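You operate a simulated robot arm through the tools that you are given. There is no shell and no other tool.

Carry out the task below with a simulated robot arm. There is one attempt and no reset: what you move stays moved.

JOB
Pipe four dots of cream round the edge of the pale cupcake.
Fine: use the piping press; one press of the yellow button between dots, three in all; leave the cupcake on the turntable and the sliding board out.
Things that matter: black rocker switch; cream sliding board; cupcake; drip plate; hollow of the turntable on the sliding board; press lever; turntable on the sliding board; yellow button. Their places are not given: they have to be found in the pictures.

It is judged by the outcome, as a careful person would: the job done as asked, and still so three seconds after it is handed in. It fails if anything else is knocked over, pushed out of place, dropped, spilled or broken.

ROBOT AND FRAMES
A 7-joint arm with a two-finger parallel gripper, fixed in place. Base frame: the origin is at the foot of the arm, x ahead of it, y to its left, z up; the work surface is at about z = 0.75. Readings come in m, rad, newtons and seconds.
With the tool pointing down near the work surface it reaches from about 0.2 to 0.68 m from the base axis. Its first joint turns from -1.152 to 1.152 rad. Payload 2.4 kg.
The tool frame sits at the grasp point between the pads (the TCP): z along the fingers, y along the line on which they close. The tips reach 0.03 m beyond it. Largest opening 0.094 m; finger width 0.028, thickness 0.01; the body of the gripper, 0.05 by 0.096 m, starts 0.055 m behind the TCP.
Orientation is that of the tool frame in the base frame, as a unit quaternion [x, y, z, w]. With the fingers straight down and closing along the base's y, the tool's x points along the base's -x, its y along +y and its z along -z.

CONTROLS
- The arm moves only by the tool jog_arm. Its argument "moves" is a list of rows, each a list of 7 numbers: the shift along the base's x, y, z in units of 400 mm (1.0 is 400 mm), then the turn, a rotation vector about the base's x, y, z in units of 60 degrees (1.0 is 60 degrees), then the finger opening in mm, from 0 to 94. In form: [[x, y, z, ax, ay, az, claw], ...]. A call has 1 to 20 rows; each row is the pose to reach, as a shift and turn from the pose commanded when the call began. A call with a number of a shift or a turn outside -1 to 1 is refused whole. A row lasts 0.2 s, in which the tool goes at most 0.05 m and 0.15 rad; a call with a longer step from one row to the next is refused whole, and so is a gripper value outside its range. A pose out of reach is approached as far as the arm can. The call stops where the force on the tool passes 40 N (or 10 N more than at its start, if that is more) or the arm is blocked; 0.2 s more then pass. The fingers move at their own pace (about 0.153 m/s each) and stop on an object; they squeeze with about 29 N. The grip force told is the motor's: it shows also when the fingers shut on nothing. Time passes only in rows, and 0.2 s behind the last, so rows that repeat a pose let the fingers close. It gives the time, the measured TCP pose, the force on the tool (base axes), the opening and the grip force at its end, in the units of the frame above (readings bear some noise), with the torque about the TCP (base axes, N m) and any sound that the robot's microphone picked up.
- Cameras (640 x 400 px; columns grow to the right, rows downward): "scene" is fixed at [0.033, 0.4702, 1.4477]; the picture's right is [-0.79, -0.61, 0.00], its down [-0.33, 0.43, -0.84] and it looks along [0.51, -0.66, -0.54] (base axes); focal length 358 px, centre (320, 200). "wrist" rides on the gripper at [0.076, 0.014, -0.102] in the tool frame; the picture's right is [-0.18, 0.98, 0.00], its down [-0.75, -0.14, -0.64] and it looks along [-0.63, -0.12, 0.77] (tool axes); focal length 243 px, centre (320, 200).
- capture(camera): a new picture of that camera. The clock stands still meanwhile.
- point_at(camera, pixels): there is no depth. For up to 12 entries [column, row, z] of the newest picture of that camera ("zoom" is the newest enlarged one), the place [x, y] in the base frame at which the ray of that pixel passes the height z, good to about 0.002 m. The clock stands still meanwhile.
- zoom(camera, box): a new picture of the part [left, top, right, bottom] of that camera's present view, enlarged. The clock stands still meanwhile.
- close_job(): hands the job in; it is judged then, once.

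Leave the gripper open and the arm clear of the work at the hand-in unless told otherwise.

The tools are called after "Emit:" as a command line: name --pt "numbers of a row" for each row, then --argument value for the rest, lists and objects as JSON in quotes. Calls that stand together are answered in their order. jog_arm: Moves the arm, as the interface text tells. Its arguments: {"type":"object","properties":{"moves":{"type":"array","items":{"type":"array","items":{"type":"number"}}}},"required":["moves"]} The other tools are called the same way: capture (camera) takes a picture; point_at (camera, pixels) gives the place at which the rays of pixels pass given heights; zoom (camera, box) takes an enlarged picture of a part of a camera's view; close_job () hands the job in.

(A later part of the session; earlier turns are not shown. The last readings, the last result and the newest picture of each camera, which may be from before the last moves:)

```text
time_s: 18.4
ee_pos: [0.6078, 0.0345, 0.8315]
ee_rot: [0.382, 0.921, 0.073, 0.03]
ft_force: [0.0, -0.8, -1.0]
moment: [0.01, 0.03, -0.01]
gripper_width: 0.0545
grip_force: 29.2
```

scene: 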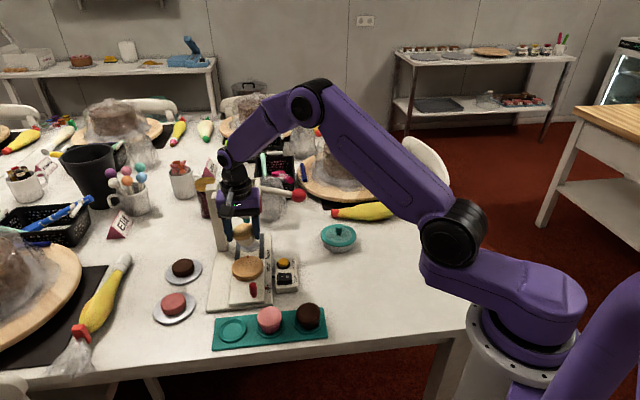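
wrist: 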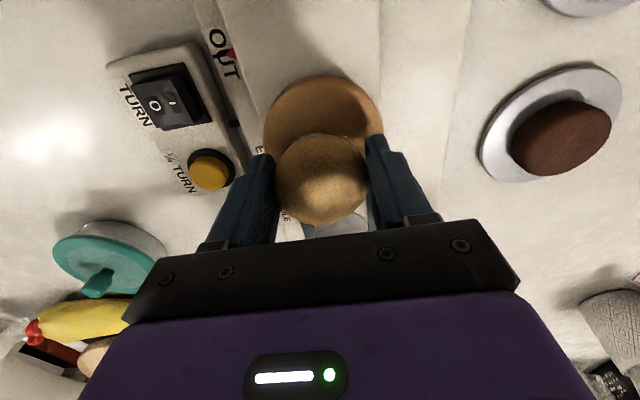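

Emit:
jog_arm --pt "0 0 -0.0025 0 0 0 45" --pt "0 0 -0.005 0 0 0 45"

Emit:
zoom --camera "scene" --box '[230, 245, 270, 280]'

```text
time_s: 19.0
ee_pos: [0.6071, 0.0351, 0.8308]
ee_rot: [0.381, 0.921, 0.073, 0.031]
ft_force: [-2.3, 0.3, 7.5]
moment: [-0.09, -0.12, -0.04]
gripper_width: 0.0545
grip_force: 28.7
```

```text
11.43 times, centred on (250, 262) of scene
```

zoom: 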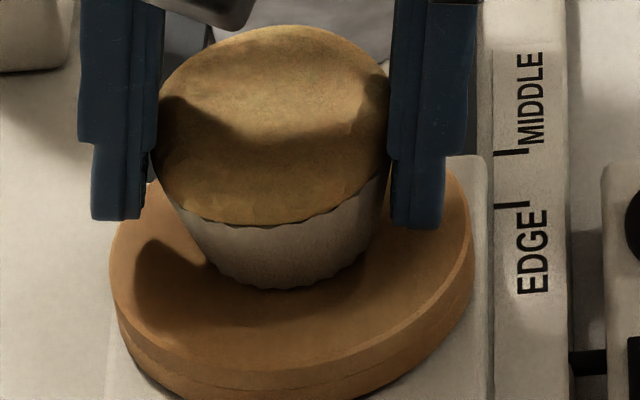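

Contact at 7.5 N, and the moment says it touches on the press side of the base, possibly the lip of the hollow. I'll lift 1.5 mm, shift 2 mm toward OUT, and feel again.

Emit:
jog_arm --pt "0 0 0.00375 0 0 0 45" --pt "-0.0035 0.0035 0.00375 0 0 0 45" --pt "-0.0035 0.0035 0 0 0 0 45" --pt "-0.0035 0.0035 0 0 0 0 45"

```text
time_s: 20.0
ee_pos: [0.6066, 0.0352, 0.8308]
ee_rot: [0.381, 0.921, 0.072, 0.031]
ft_force: [-0.2, -0.6, -0.5]
moment: [-0.03, 0.01, -0.01]
gripper_width: 0.0544
grip_force: 28.7
```

At the same height there's now no contact, so the shift helped. I'll lower another 1–2 mm.

Emit:
jog_arm --pt "0 0 -0.0025 0 0 0 45" --pt "0 0 -0.0025 0 0 0 45"

```text
time_s: 20.6
ee_pos: [0.6066, 0.0359, 0.8303]
ee_rot: [0.382, 0.921, 0.073, 0.031]
ft_force: [-0.5, 0.3, 2.9]
moment: [0.04, 0.05, -0.01]
gripper_width: 0.0545
grip_force: 28.9
```

Light contact at 2.9 N, now on the other side of the base, so it's essentially centred. I'll release slowly.

Emit:
jog_arm --pt "0.0015 -0.0015 0 0 0 0 54" --pt "0.0015 -0.0015 0 0 0 0 57" --pt "0.0015 -0.0015 0 0 0 0 62" --pt "0.0015 -0.0015 0 0 0 0 68" --pt "0.0015 -0.0015 0 0 0 0 72" --pt "0.0015 -0.0015 0 0 0 0 72"

Emit:
zoom --camera "scene" --box '[230, 245, 270, 280]'

Emit:
zoom --camera "wrist" --box '[240, 60, 400, 240]'

```text
time_s: 22.0
ee_pos: [0.607, 0.0362, 0.8287]
ee_rot: [0.381, 0.921, 0.072, 0.03]
ft_force: [-0.3, 0.3, -0.1]
moment: [0.01, 0.03, 0.02]
gripper_width: 0.0721
grip_force: 0.0
```

```text
11.43 times, centred on (250, 262) of scene
```

zoom: 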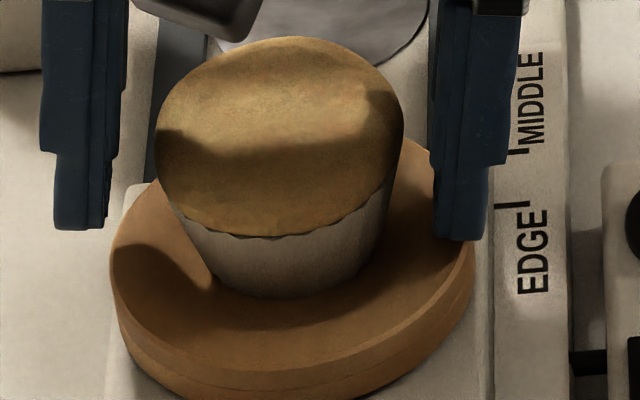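

```text
2.22 times, centred on (320, 150) of wrist
```

zoom: 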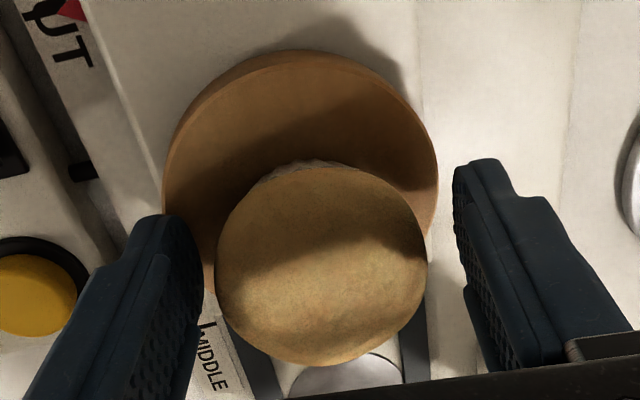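

The cupcake is seated and centred. I'll raise slightly while opening, undo the tilt, then rise clear.

Emit:
jog_arm --pt "0 0 0.01 0 0 0 82" --pt "0 0 0.015 -0.053 0.053 0 92" --pt "0 0 0.02 -0.106 0.106 0 92" --pt "0 0 0.06 -0.106 0.106 0 92" --pt "0 0 0.14 -0.106 0.106 0 92" --pt "0 0 0.22 -0.106 0.106 0 92" --pt "-0.06 0.06 0.26 -0.106 0.106 0 92" --pt "-0.14 0.14 0.26 -0.106 0.106 0 92" --pt "-0.24 0.24 0.26 -0.106 0.106 0 92" --pt "-0.24 0.24 0.26 -0.106 0.106 0 92"

Emit:
zoom --camera "scene" --box '[210, 220, 310, 310]'

Emit:
capture --camera "wrist"

Emit:
zoom --camera "wrist" --box '[220, 80, 420, 230]'

```text
refused: row 9 steps farther than a row can; nothing moved
```

```text
4.44 times, centred on (260, 265) of scene
```

zoom: 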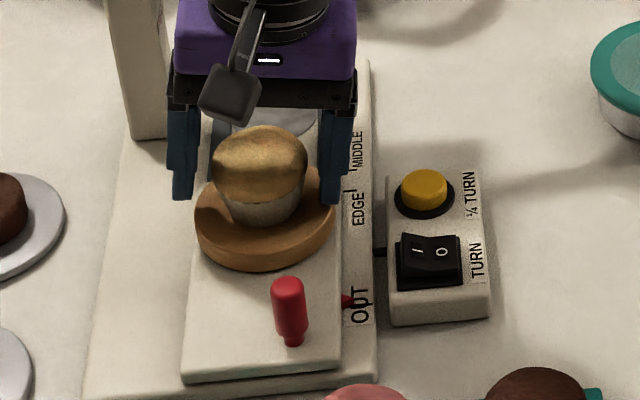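

```text
taken
```

wrist: 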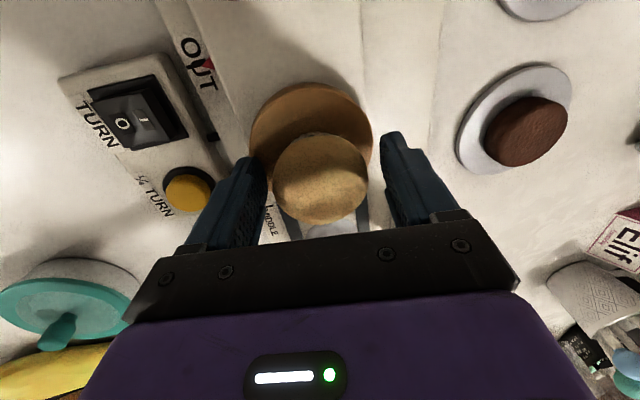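

```text
2.67 times, centred on (320, 155) of wrist
```

zoom: 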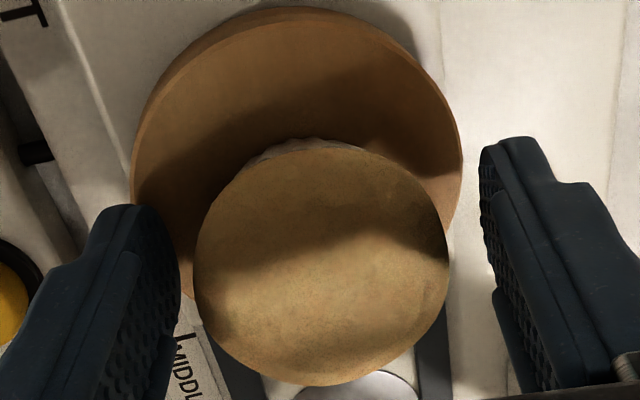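

One row was too long, so nothing moved. I'll resend it with shorter final steps.

Emit:
jog_arm --pt "0 0 0.01 0 0 0 82" --pt "0 0 0.015 -0.053 0.053 0 92" --pt "0 0 0.02 -0.106 0.106 0 92" --pt "0 0 0.06 -0.106 0.106 0 92" --pt "0 0 0.14 -0.106 0.106 0 92" --pt "0 0 0.22 -0.106 0.106 0 92" --pt "-0.06 0.06 0.26 -0.106 0.106 0 92" --pt "-0.12 0.12 0.26 -0.106 0.106 0 92" --pt "-0.18 0.18 0.26 -0.106 0.106 0 92" --pt "-0.24 0.24 0.26 -0.106 0.106 0 92" --pt "-0.24 0.24 0.26 -0.106 0.106 0 92"

Emit:
zoom --camera "scene" --box '[210, 220, 310, 310]'

Emit:
capture --camera "wrist"

Emit:
zoom --camera "wrist" --box '[220, 80, 420, 230]'

```text
time_s: 24.4
ee_pos: [0.5104, 0.1327, 0.933]
ee_rot: [0.383, 0.924, 0.0, 0.0]
ft_force: [0.2, 0.4, -0.4]
moment: [0.06, 0.0, -0.02]
gripper_width: 0.0923
grip_force: 0.0
```

```text
4.44 times, centred on (260, 265) of scene
```

zoom: 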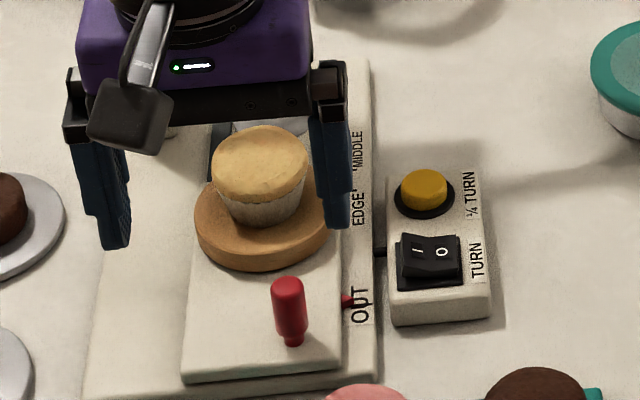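

```text
taken
```

wrist: 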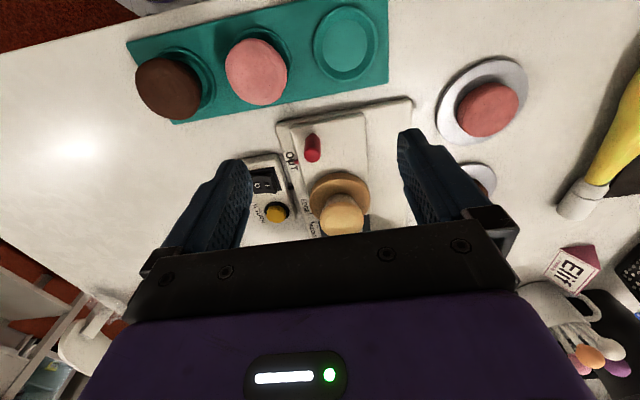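

```text
2.67 times, centred on (320, 155) of wrist
```

zoom: 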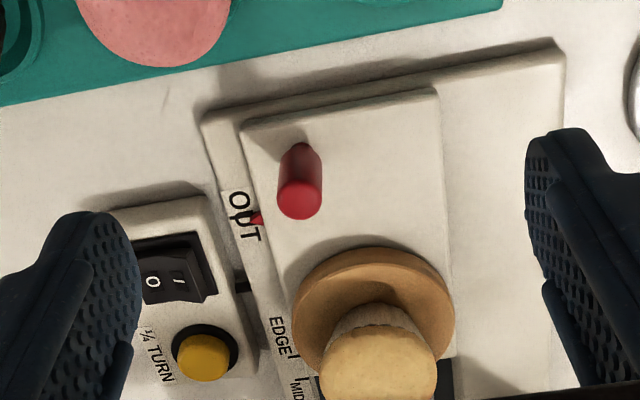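

The cupcake stands upright in the hollow. I'll measure the peg, pointer, ticks and rail direction from this view.

Emit:
point_at --camera "zoom" --pixels '[[299, 200, 0.82], [299, 200, 0.81], [304, 152, 0.776], [252, 219, 0.772], [292, 354, 0.772], [300, 380, 0.772], [205, 118, 0.768], [318, 392, 0.768], [243, 130, 0.776], [293, 300, 0.776]]'

Emit:
zoom --camera "scene" --box '[250, 250, 310, 310]'

```text
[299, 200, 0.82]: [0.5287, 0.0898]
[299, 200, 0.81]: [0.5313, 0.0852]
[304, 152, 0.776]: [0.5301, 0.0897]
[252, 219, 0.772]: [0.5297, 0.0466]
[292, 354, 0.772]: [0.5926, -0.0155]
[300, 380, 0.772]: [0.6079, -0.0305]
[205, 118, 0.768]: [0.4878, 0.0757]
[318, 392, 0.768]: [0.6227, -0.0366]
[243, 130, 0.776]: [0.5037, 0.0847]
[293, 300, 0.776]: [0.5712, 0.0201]
```

```text
6.67 times, centred on (280, 280) of scene
```

zoom: 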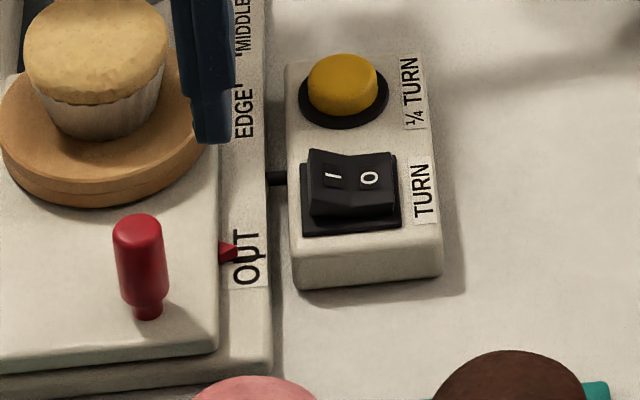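

Emit:
point_at --camera "scene" --pixels '[[266.7, 257.9, 0.772], [266.7, 262.6, 0.772], [267.4, 287.65, 0.772], [269.0, 287.5, 0.772], [252.6, 284.2, 0.817], [253.8, 297, 0.777]]'

```text
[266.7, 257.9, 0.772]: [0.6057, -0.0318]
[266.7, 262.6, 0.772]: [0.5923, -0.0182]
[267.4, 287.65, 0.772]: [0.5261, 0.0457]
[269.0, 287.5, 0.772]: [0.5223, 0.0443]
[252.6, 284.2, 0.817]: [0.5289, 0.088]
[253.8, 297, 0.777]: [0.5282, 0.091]
```

The peg is at (0.5295, 0.0885), 19 mm thick, top z ≈ 0.817. OUT to EDGE is 0.092 m along (0.707, -0.707). I'll go above the peg with the fingers at 50 mm, then down around it.

Emit:
jog_arm --pt "0.015 -0.036 -0.05 0 0 0 50" --pt "0.03 -0.073 -0.1 0 0 0 50" --pt "0.046 -0.11 -0.14 0 0 0 50" --pt "0.046 -0.11 -0.185 0 0 0 50" --pt "0.046 -0.11 -0.185 0 0 0 50"

Emit:
zoom --camera "scene" --box '[210, 230, 310, 310]'

Emit:
capture --camera "wrist"

```text
time_s: 25.6
ee_pos: [0.5291, 0.0864, 0.8576]
ee_rot: [0.383, 0.924, 0.0, 0.0]
ft_force: [-0.3, -0.2, 0.5]
moment: [0.01, -0.01, 0.02]
gripper_width: 0.05
grip_force: 0.1
```

```text
5.00 times, centred on (260, 270) of scene
```

zoom: 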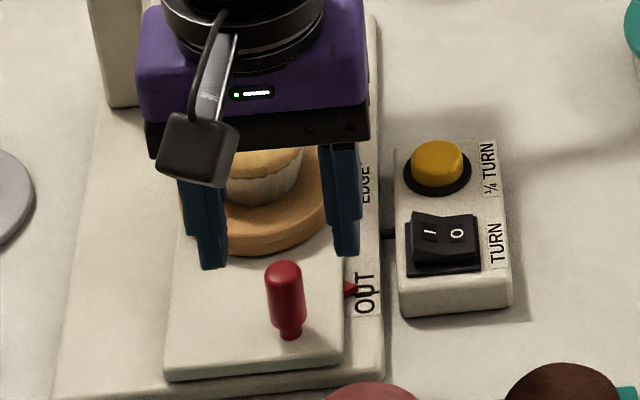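

```text
taken
```

wrist: 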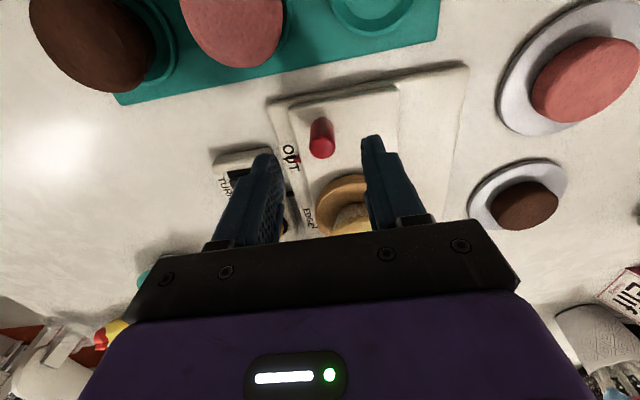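

Emit:
point_at --camera "wrist" --pixels '[[322, 148, 0.817], [322, 124, 0.777], [321, 177, 0.857]]'

```text
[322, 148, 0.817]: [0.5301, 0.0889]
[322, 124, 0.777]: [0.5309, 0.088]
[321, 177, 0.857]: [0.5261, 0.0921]
```

The peg lies directly below the grasp point. I'll descend to TCP z ≈ 0.815 and close on it.

Emit:
jog_arm --pt "0 0 -0.04 0 0 0 50" --pt "0 0 -0.08 0 0 0 50" --pt "0 0 -0.112 0 0 0 50" --pt "0 0 -0.112 0 0 0 40" --pt "0 0 -0.112 0 0 0 30" --pt "0 0 -0.112 0 0 0 20" --pt "0 0 -0.112 0 0 0 12" --pt "0 0 -0.112 0 0 0 12"

Emit:
zoom --camera "scene" --box '[210, 230, 310, 310]'

Emit:
capture --camera "wrist"

```text
time_s: 27.4
ee_pos: [0.5311, 0.0876, 0.8134]
ee_rot: [0.382, 0.924, 0.0, 0.0]
ft_force: [9.2, 8.4, -5.5]
moment: [-0.84, 0.04, 0.05]
gripper_width: 0.0177
grip_force: 44.6
```

```text
5.00 times, centred on (260, 270) of scene
```

zoom: 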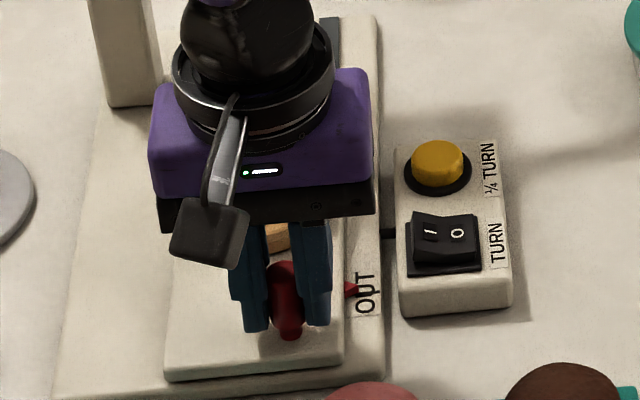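

```text
taken
```

wrist: 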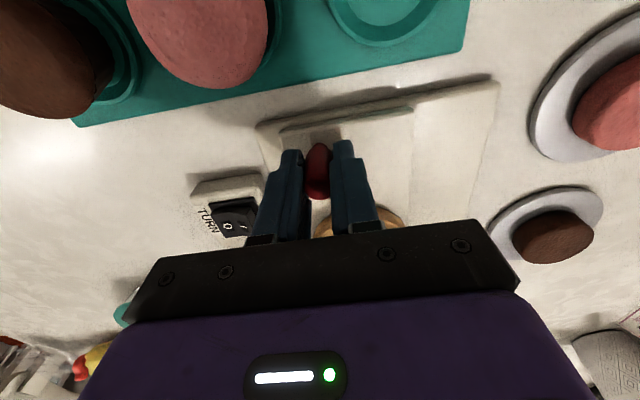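

The peg is held, with a small side load of about 12 N. I'll ease that by 1 mm and slide the board smoothly along (0.707, -0.707) most of the way to EDGE.

Emit:
jog_arm --pt "0.003 0.003 0.001 0 0 0 12" --pt "0.013 -0.007 0.001 0 0 0 12" --pt "0.028 -0.022 0.001 0 0 0 12" --pt "0.045 -0.039 0.001 0 0 0 12" --pt "0.062 -0.056 0.001 0 0 0 12" --pt "0.079 -0.073 0.001 0 0 0 12" --pt "0.096 -0.09 0.001 0 0 0 12" --pt "0.111 -0.105 0.001 0 0 0 12" --pt "0.123 -0.117 0.001 0 0 0 12" --pt "0.13 -0.124 0.001 0 0 0 12" --pt "0.13 -0.124 0.001 0 0 0 12"

Emit:
zoom --camera "scene" --box '[200, 180, 310, 310]'

Emit:
zoom --camera "scene" --box '[245, 240, 295, 280]'

Emit:
capture --camera "wrist"

```text
time_s: 29.8
ee_pos: [0.5805, 0.0375, 0.8143]
ee_rot: [0.383, 0.924, -0.001, 0.0]
ft_force: [-4.0, -1.8, -4.2]
moment: [1.15, 0.3, 0.05]
gripper_width: 0.0176
grip_force: 44.8
```

```text
3.08 times, centred on (255, 245) of scene
```

zoom: 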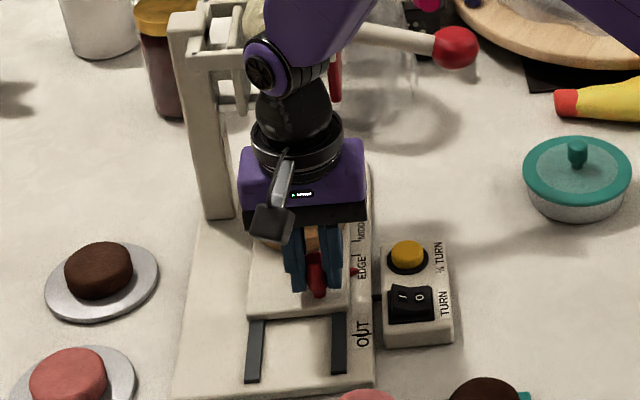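

```text
10.00 times, centred on (270, 260) of scene
```

zoom: 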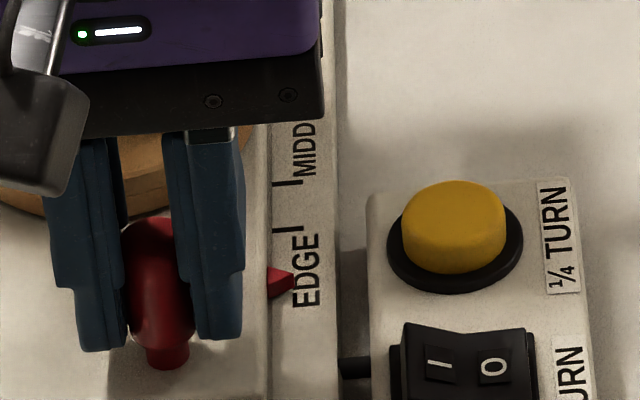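

```text
taken
```

wrist: 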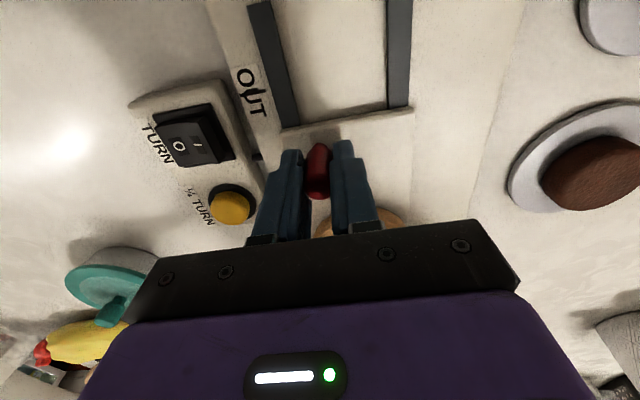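

The red pointer is about 22 mm short of the EDGE tick (10x zoom: pointer y ≈ 281, tick y ≈ 227, with MIDDLE at 183). I'll slide on another 19 mm.

Emit:
jog_arm --pt "0.01 -0.01 0 0 0 0 12" --pt "0.02 -0.02 0 0 0 0 12" --pt "0.029 -0.029 0 0 0 0 12" --pt "0.034 -0.034 0 0 0 0 12" --pt "0.034 -0.034 0 0 0 0 12"

Emit:
zoom --camera "scene" --box '[245, 240, 295, 280]'

```text
time_s: 31.0
ee_pos: [0.5938, 0.0234, 0.8143]
ee_rot: [0.382, 0.924, 0.0, -0.001]
ft_force: [-4.4, -3.4, -7.5]
moment: [0.92, 0.05, 0.04]
gripper_width: 0.0174
grip_force: 44.3
```

```text
10.00 times, centred on (270, 260) of scene
```

zoom: 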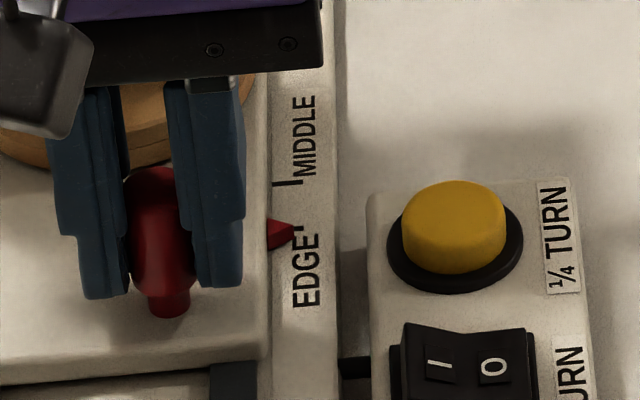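

The pointer is nearly at the EDGE tick. I'll zoom in harder.

Emit:
zoom --camera "scene" --box '[260, 248, 276, 272]'

Emit:
capture --camera "wrist"

```text
16.00 times, centred on (268, 260) of scene
```

zoom: 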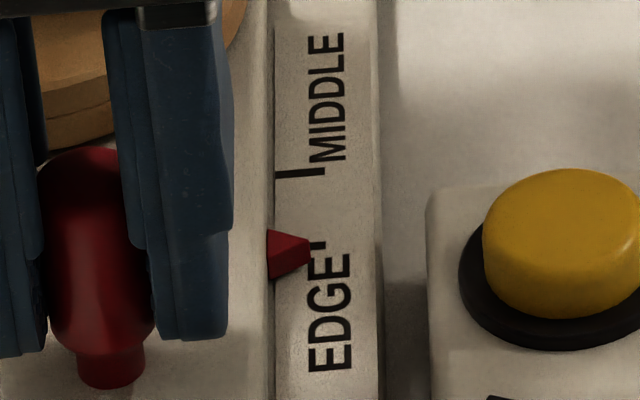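

```text
taken
```

wrist: 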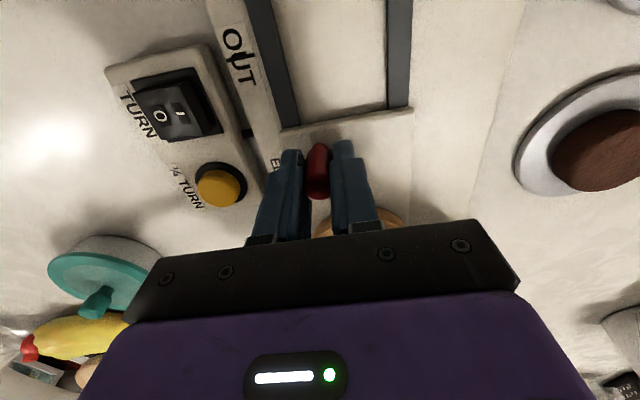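

The pointer's base looks about 3 mm short of the tick. I'll move 2.5 mm more, then let go and view it from above.

Emit:
jog_arm --pt "0.0045 -0.0045 0 0 0 0 12" --pt "0.0045 -0.0045 0 0 0 0 12" --pt "0.0045 -0.0045 0 0 0 0 30" --pt "0.0045 -0.0045 0 0 0 0 46" --pt "0.0045 -0.0045 0 0 0 0 46"

Emit:
zoom --camera "scene" --box '[260, 248, 276, 272]'

```text
time_s: 32.2
ee_pos: [0.5965, 0.0233, 0.8147]
ee_rot: [0.383, 0.924, 0.0, 0.0]
ft_force: [0.2, 0.1, -0.3]
moment: [0.0, 0.0, 0.01]
gripper_width: 0.0464
grip_force: 0.0
```

```text
16.00 times, centred on (268, 260) of scene
```

zoom: 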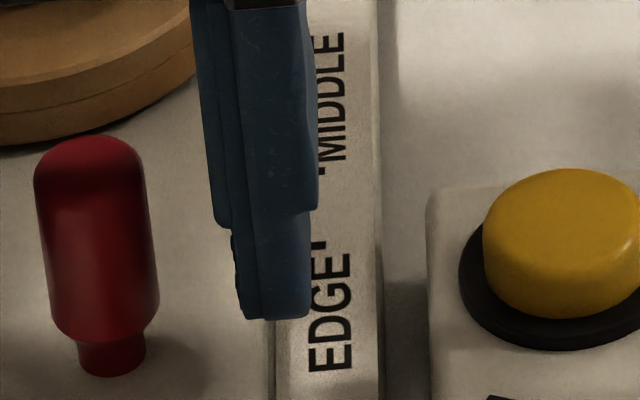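

Released. I'll go up clear of the peg, then back away toward OUT for a look.

Emit:
jog_arm --pt "0 0 0.05 0 0 0 50" --pt "0 0 0.13 0 0 0 60" --pt "-0.06 0.06 0.2 0 0 0 92" --pt "-0.13 0.13 0.25 0 0 0 92" --pt "-0.2 0.2 0.3 0 0 0 92" --pt "-0.2 0.2 0.3 0 0 0 92"

Emit:
capture --camera "wrist"

Emit:
zoom --camera "wrist" --box '[260, 160, 360, 230]'

Emit:
zoom --camera "scene" --box '[260, 248, 276, 272]'

Emit:
zoom --camera "scene" --box '[190, 170, 320, 290]'

```text
time_s: 33.6
ee_pos: [0.5151, 0.1021, 0.9347]
ee_rot: [0.382, 0.924, -0.001, 0.0]
ft_force: [1.3, -0.2, -0.1]
moment: [-0.02, -0.01, 0.0]
gripper_width: 0.0919
grip_force: 0.1
```

```text
taken
```

wrist: 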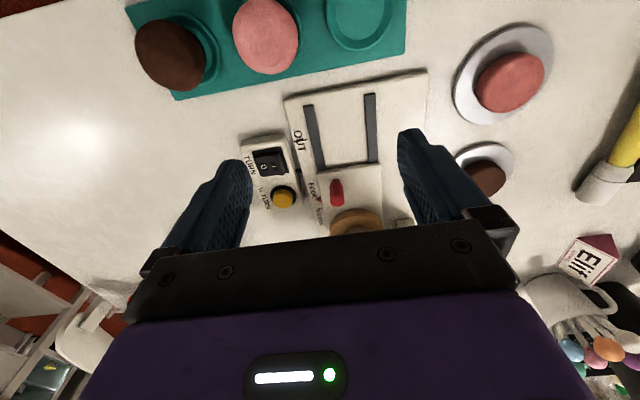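

```text
5.71 times, centred on (310, 195) of wrist
```

zoom: 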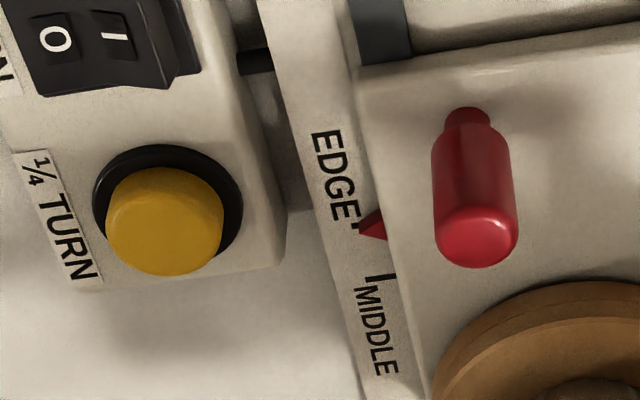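

```text
16.00 times, centred on (268, 260) of scene
```

zoom: 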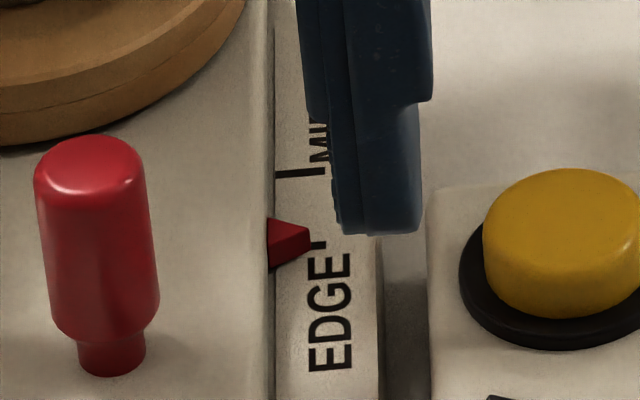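

```text
3.33 times, centred on (255, 230) of scene
```

zoom: 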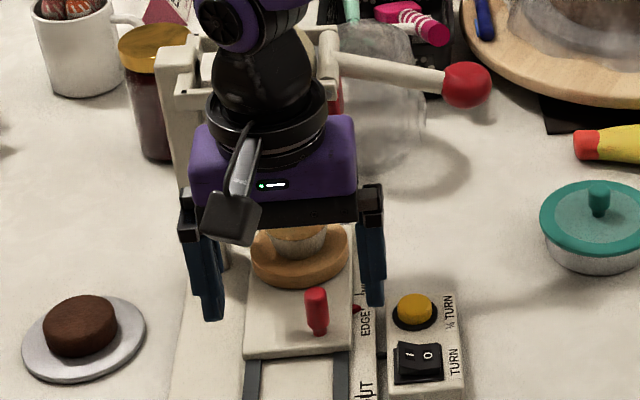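

The pointer now sits on the EDGE tick in both views. Next is the lever: I'll swing the arm up and across to behind the knob, turning back to yaw 0, and study the lever and what's under it.

Emit:
jog_arm --pt "-0.03 -0.03 0.08 0 0 0.12 60" --pt "-0.06 -0.1 0.16 0 0 0.24 30" --pt "-0.09 -0.18 0.22 0 0 0.36 0" --pt "-0.12 -0.27 0.287 0 0 0.48 0" --pt "-0.15 -0.36 0.287 0 0 0.6 0" --pt "-0.18 -0.45 0.287 0 0 0.72 0" --pt "-0.1925 -0.53 0.287 0 0 0.75 0" --pt "-0.1925 -0.584 0.287 0 0 0.75 0" --pt "-0.1925 -0.584 0.287 0 0 0.75 0"

Emit:
capture --camera "scene"

Emit:
capture --camera "wrist"

Emit:
zoom --camera "scene" --box '[200, 150, 320, 240]'

Emit:
zoom --camera "wrist" --box '[240, 110, 440, 250]'

```text
time_s: 35.6
ee_pos: [0.4385, -0.1318, 1.0506]
ee_rot: [-0.001, 1.0, 0.0, 0.0]
ft_force: [-0.2, 0.7, -0.4]
moment: [-0.01, 0.0, 0.01]
gripper_width: 0.0001
grip_force: 28.6
```

```text
taken
```

scene: 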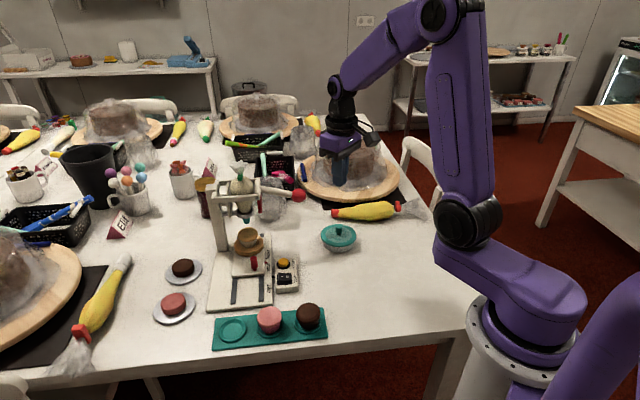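

```text
taken
```

wrist: 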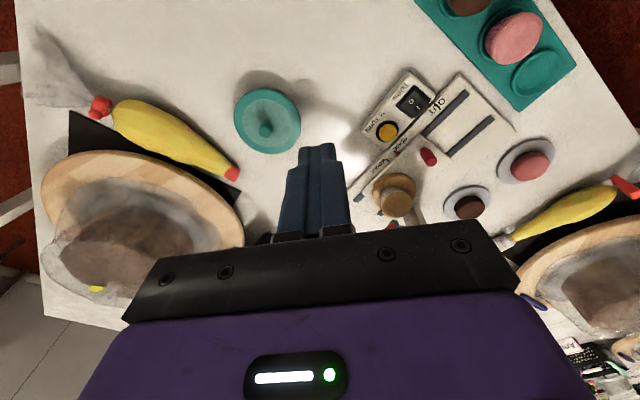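

```text
4.44 times, centred on (260, 195) of scene
```

zoom: 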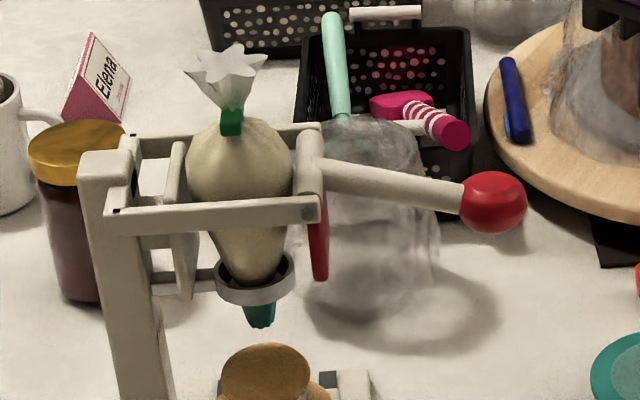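

```text
2.86 times, centred on (340, 180) of wrist
```

zoom: 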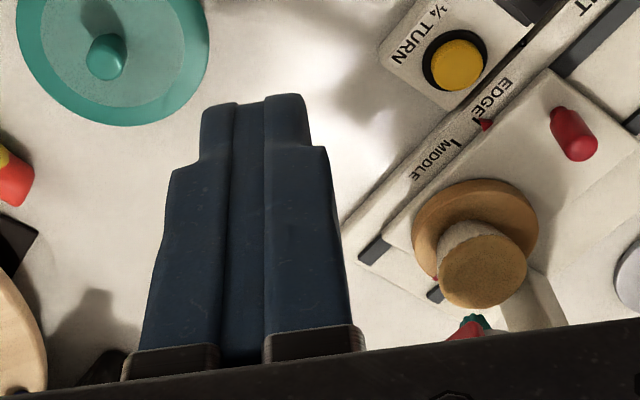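

Emit:
point_at --camera "scene" --pixels '[[271.3, 215, 0.75], [271.3, 222, 0.75], [273.5, 178, 0.85], [273.5, 178, 0.9], [301, 195, 0.924], [259, 189.5, 0.955], [259, 189.5, 0.94], [290, 193.5, 0.925], [246.3, 223, 0.86], [246.3, 223, 0.88]]'

Emit:
zoom --camera "scene" --box '[225, 210, 275, 275]'

```text
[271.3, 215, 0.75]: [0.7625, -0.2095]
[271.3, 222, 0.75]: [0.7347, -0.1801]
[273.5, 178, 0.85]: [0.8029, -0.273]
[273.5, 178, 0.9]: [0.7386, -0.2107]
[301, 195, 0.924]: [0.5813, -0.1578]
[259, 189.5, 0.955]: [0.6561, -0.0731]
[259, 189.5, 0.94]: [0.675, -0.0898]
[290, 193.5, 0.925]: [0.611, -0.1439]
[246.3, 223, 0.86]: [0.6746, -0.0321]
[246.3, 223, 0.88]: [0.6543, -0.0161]
```

```text
6.15 times, centred on (250, 242) of scene
```

zoom: 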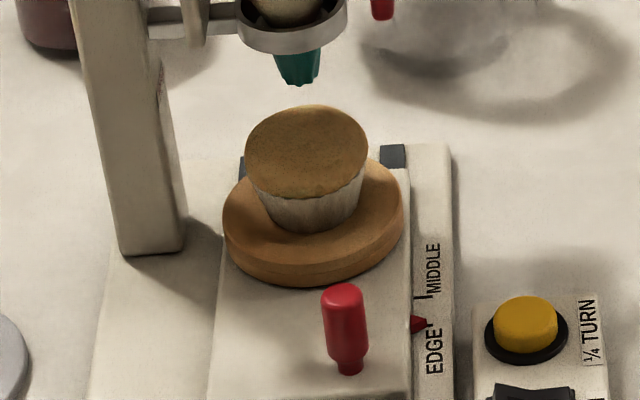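

The glass item stands well behind the lever at about (0.75, -0.2), so it's out of the way. I'll hover the closed fingers over the knob at (0.587, -0.151), tips about 25 mm above it.

Emit:
jog_arm --pt "0.08 -0.01 -0.02 0 0 0 0" --pt "0.17 -0.025 -0.04 0 0 0 0" --pt "0.27 -0.04 -0.08 0 0 0 0" --pt "0.3675 -0.052 -0.125 0 0 0 0" --pt "0.3675 -0.052 -0.125 0 0 0 0"

Emit:
capture --camera "wrist"

Emit:
zoom --camera "scene" --box '[230, 130, 350, 220]'

```text
time_s: 36.8
ee_pos: [0.588, -0.1522, 0.9982]
ee_rot: [-0.001, 1.0, 0.0, 0.001]
ft_force: [0.8, -0.3, 0.7]
moment: [-0.02, 0.02, 0.01]
gripper_width: 0.0002
grip_force: 28.3
```

```text
taken
```

wrist: 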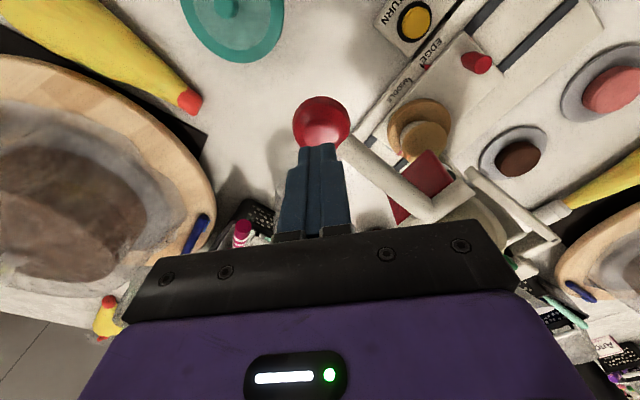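

```text
4.44 times, centred on (290, 175) of scene
```

zoom: 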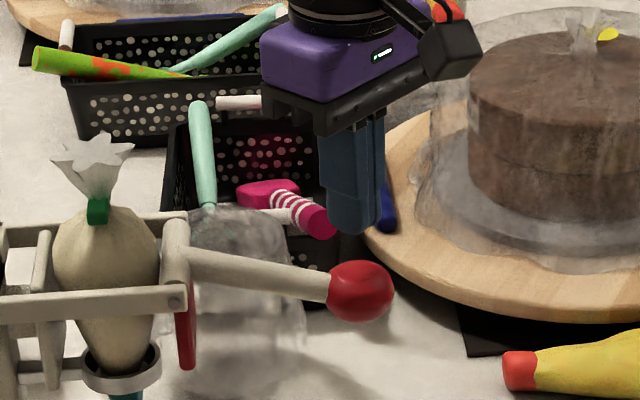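

Emit:
point_at --camera "wrist" --pixels '[[321, 123, 0.924], [321, 123, 0.93], [321, 123, 0.915], [440, 205, 0.955], [350, 143, 0.928], [400, 190, 0.945]]'

```text
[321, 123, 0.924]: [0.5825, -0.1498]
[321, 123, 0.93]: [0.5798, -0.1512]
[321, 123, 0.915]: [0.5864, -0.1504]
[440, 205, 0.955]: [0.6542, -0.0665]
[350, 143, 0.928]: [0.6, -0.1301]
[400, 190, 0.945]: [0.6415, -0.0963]
```

Knob confirmed at about (0.583, -0.151, 0.924), pivot about (0.655, -0.07, 0.953). I'll lower to touch and begin pressing gently, following the lever's arc.

Emit:
jog_arm --pt "-0.005 0.0025 -0.03 0 0 0 0" --pt "-0.005 0.0025 -0.055 0 0 0 0" --pt "-0.004 0.004 -0.07 0 0 0 0" --pt "-0.002 0.006 -0.085 0 0 0 0"

Emit:
zoom --camera "scene" --box '[200, 140, 320, 230]'

```text
time_s: 37.8
ee_pos: [0.5857, -0.1508, 0.9661]
ee_rot: [0.0, 1.0, 0.001, 0.0]
ft_force: [-0.2, -0.3, 2.4]
moment: [-0.01, -0.02, 0.02]
gripper_width: 0.0001
grip_force: 29.2
```

```text
4.44 times, centred on (260, 185) of scene
```

zoom: 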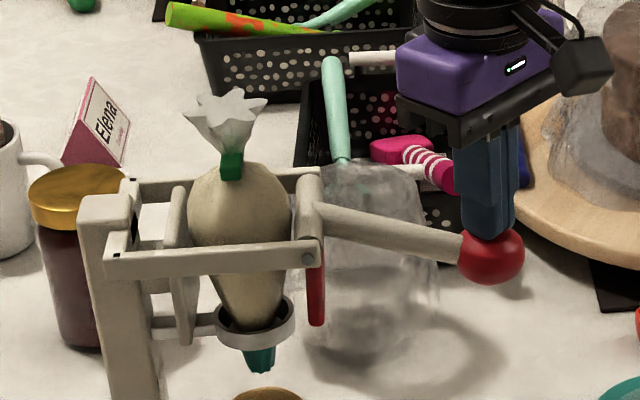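

The lever swings down with about 2.4 N. I'll continue along its arc for about 28 mm more.

Emit:
jog_arm --pt "0.0047 0.0052 -0.0175 0 0 0 0" --pt "0.0103 0.0116 -0.035 0 0 0 0" --pt "0.017 0.019 -0.0525 0 0 0 0" --pt "0.0248 0.0278 -0.07 0 0 0 0"

Emit:
zoom --camera "scene" --box '[200, 150, 320, 240]'

Emit:
zoom --camera "scene" --box '[225, 210, 275, 260]'

Emit:
capture --camera "wrist"

```text
time_s: 38.8
ee_pos: [0.596, -0.1388, 0.9374]
ee_rot: [0.0, 1.0, 0.001, -0.001]
ft_force: [-1.2, -4.9, 3.5]
moment: [-0.14, 0.01, -0.05]
gripper_width: 0.0
grip_force: 29.0
```

```text
4.44 times, centred on (260, 195) of scene
```

zoom: 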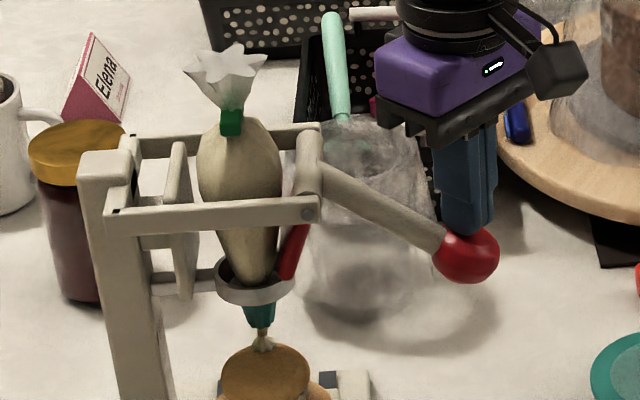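

```text
8.00 times, centred on (250, 235) of scene
```

zoom: 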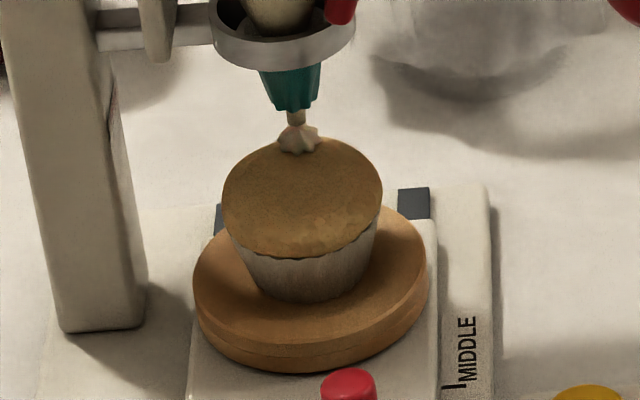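

```text
taken
```

wrist: 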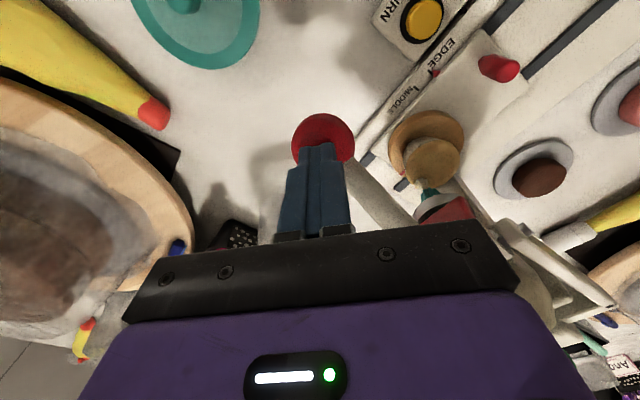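

A dot of cream about 15 mm wide has formed on the press-side edge of the cupcake. I'll back off along the same arc and see whether the lever springs back.

Emit:
jog_arm --pt "-0.012 -0.014 0.045 0 0 0 0" --pt "-0.022 -0.026 0.09 0 0 0 0" --pt "-0.026 -0.03 0.13 0 0 0 0" --pt "-0.026 -0.03 0.155 0 0 0 0" --pt "-0.026 -0.03 0.155 0 0 0 0"

Emit:
zoom --camera "scene" --box '[200, 150, 320, 240]'

Emit:
zoom --camera "scene" --box '[225, 210, 275, 260]'

Emit:
zoom --camera "wrist" --box '[340, 60, 500, 220]'

```text
time_s: 40.0
ee_pos: [0.586, -0.1507, 0.9998]
ee_rot: [-0.001, 1.0, 0.0, 0.0]
ft_force: [0.6, 0.3, 0.0]
moment: [0.03, -0.02, -0.02]
gripper_width: 0.0
grip_force: 28.7
```

```text
4.44 times, centred on (260, 195) of scene
```

zoom: 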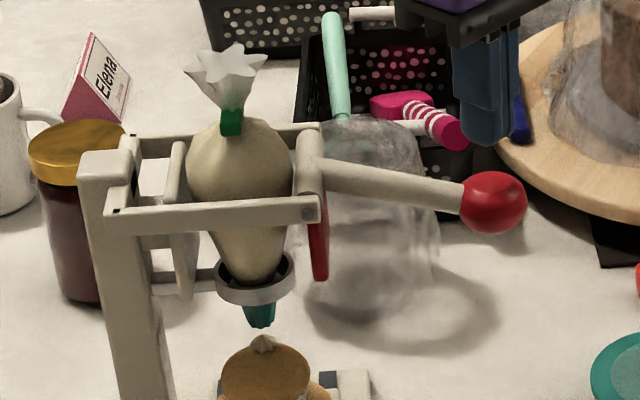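

```text
8.00 times, centred on (250, 235) of scene
```

zoom: 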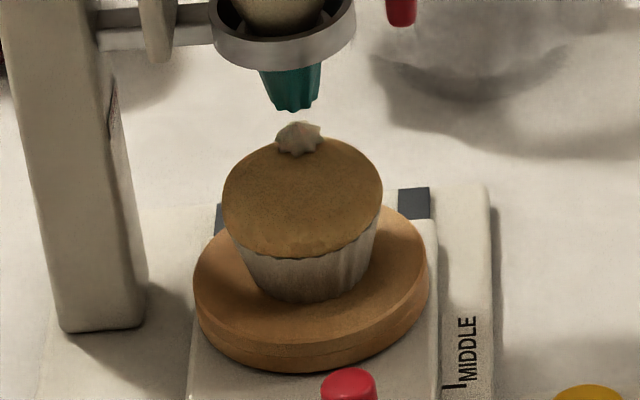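

```text
2.50 times, centred on (420, 140) of wrist
```

zoom: 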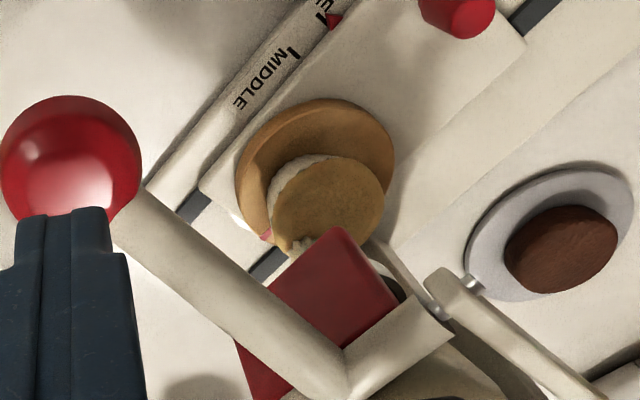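

The first dot is in place, and the lever sprung back up. Now the yellow button at (0.548, -0.039): I'll move across at height, then down to about 45 mm above it.

Emit:
jog_arm --pt "-0.04 0.06 0 0 0 0 0" --pt "-0.08 0.15 0 0 0 0 0" --pt "-0.094 0.24 0 0 0 0 0" --pt "-0.094 0.276 -0.08 0 0 0 0" --pt "-0.094 0.276 -0.18 0 0 0 0" --pt "-0.094 0.276 -0.28 0 0 0 0" --pt "-0.094 0.276 -0.35 0 0 0 0" --pt "-0.094 0.276 -0.35 0 0 0 0"

Emit:
capture --camera "wrist"

Emit:
zoom --camera "scene" --box '[215, 205, 315, 295]'

```text
time_s: 41.8
ee_pos: [0.5476, -0.0402, 0.8579]
ee_rot: [0.0, 1.0, 0.0, 0.0]
ft_force: [-0.3, 0.5, 0.2]
moment: [0.01, -0.02, 0.0]
gripper_width: 0.0
grip_force: 28.7
```

```text
taken
```

wrist: 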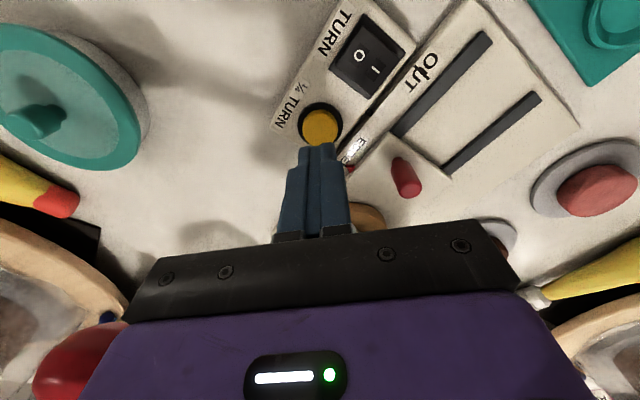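

```text
4.44 times, centred on (265, 250) of scene
```

zoom: 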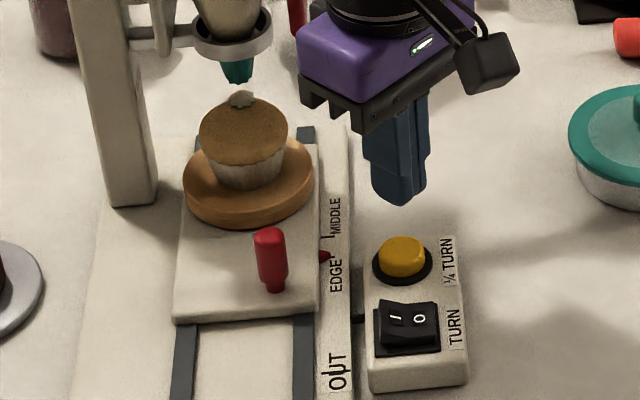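

Emit:
point_at --camera "wrist" --pixels '[[320, 127, 0.785], [320, 127, 0.79], [320, 127, 0.78]]'

Emit:
point_at --camera "scene" --pixels '[[283.5, 260.5, 0.785], [283.5, 260.5, 0.79], [283.5, 260.5, 0.78]]'

```text
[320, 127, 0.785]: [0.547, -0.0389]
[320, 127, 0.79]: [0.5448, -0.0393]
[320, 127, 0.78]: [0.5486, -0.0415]
```

```text
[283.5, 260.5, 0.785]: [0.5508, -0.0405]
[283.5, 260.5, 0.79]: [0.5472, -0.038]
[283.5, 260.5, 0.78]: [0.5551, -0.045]
```

The button is straight below the fingertips (top at about z 0.787). I'll lower to just above it, then press in small steps.

Emit:
jog_arm --pt "0 0 -0.04 0 0 0 0" --pt "0 0 -0.08 0 0 0 0" --pt "0 0 -0.09 0 0 0 0" --pt "0 0 -0.097 0 0 0 0" --pt "0 0 -0.104 0 0 0 0"

Emit:
zoom --camera "scene" --box '[215, 205, 315, 295]'

```text
time_s: 43.0
ee_pos: [0.5486, -0.0411, 0.8181]
ee_rot: [-0.001, 1.0, 0.0, -0.001]
ft_force: [0.9, 0.7, -0.1]
moment: [-0.01, -0.03, 0.0]
gripper_width: 0.0001
grip_force: 29.0
```

```text
4.44 times, centred on (265, 250) of scene
```

zoom: 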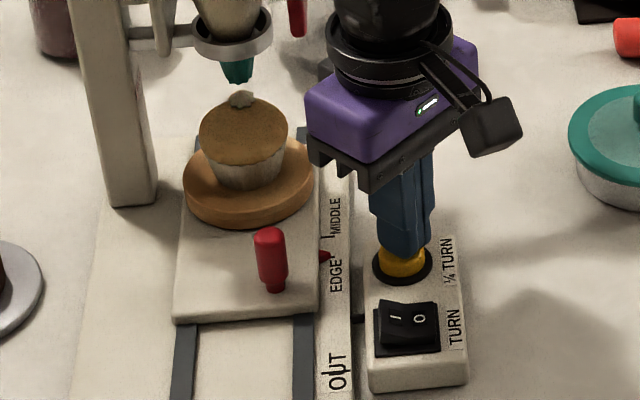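

The tips are at the button face. I'll press in 1–1.5 mm steps.

Emit:
jog_arm --pt "0 0 -0.004 0 0 0 0" --pt "0 0 -0.008 0 0 0 0"

```text
time_s: 43.6
ee_pos: [0.5474, -0.04, 0.8149]
ee_rot: [0.0, 1.0, 0.0, 0.0]
ft_force: [-0.7, 0.6, 0.7]
moment: [0.02, 0.05, -0.01]
gripper_width: 0.0
grip_force: 28.7
```

Emit:
jog_arm --pt "0 0 -0.003 0 0 0 0" --pt "0 0 -0.006 0 0 0 0"

Emit:
zoom --camera "scene" --box '[225, 210, 305, 275]'

```text
time_s: 44.2
ee_pos: [0.5469, -0.0403, 0.813]
ee_rot: [0.0, 1.0, 0.0, 0.0]
ft_force: [-1.6, -0.2, 1.3]
moment: [0.0, 0.01, 0.0]
gripper_width: 0.0
grip_force: 29.3
```

```text
6.15 times, centred on (265, 242) of scene
```

zoom: 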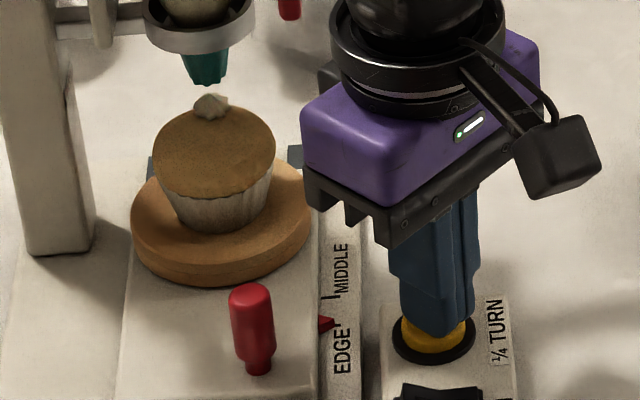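

Only slight contact and no turn yet. I'll press further.

Emit:
jog_arm --pt "0 0 -0.003 0 0 0 0" --pt "0 0 -0.006 0 0 0 0"

Emit:
zoom --camera "scene" --box '[225, 210, 305, 275]'

```text
time_s: 44.8
ee_pos: [0.5476, -0.0413, 0.8107]
ee_rot: [-0.001, 1.0, 0.0, 0.0]
ft_force: [-0.1, 1.0, 2.2]
moment: [0.01, 0.01, -0.03]
gripper_width: 0.0
grip_force: 28.5
heard: click
```

```text
6.15 times, centred on (265, 242) of scene
```

zoom: 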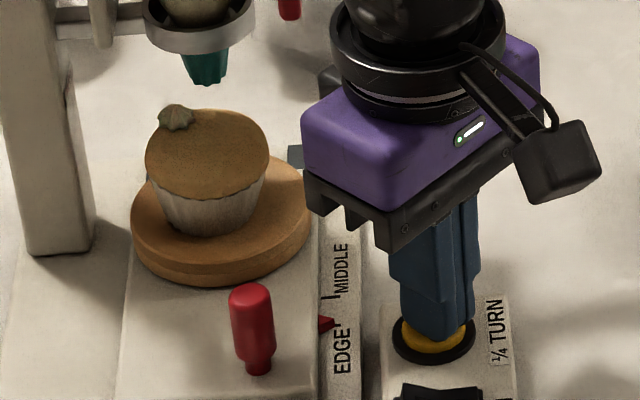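

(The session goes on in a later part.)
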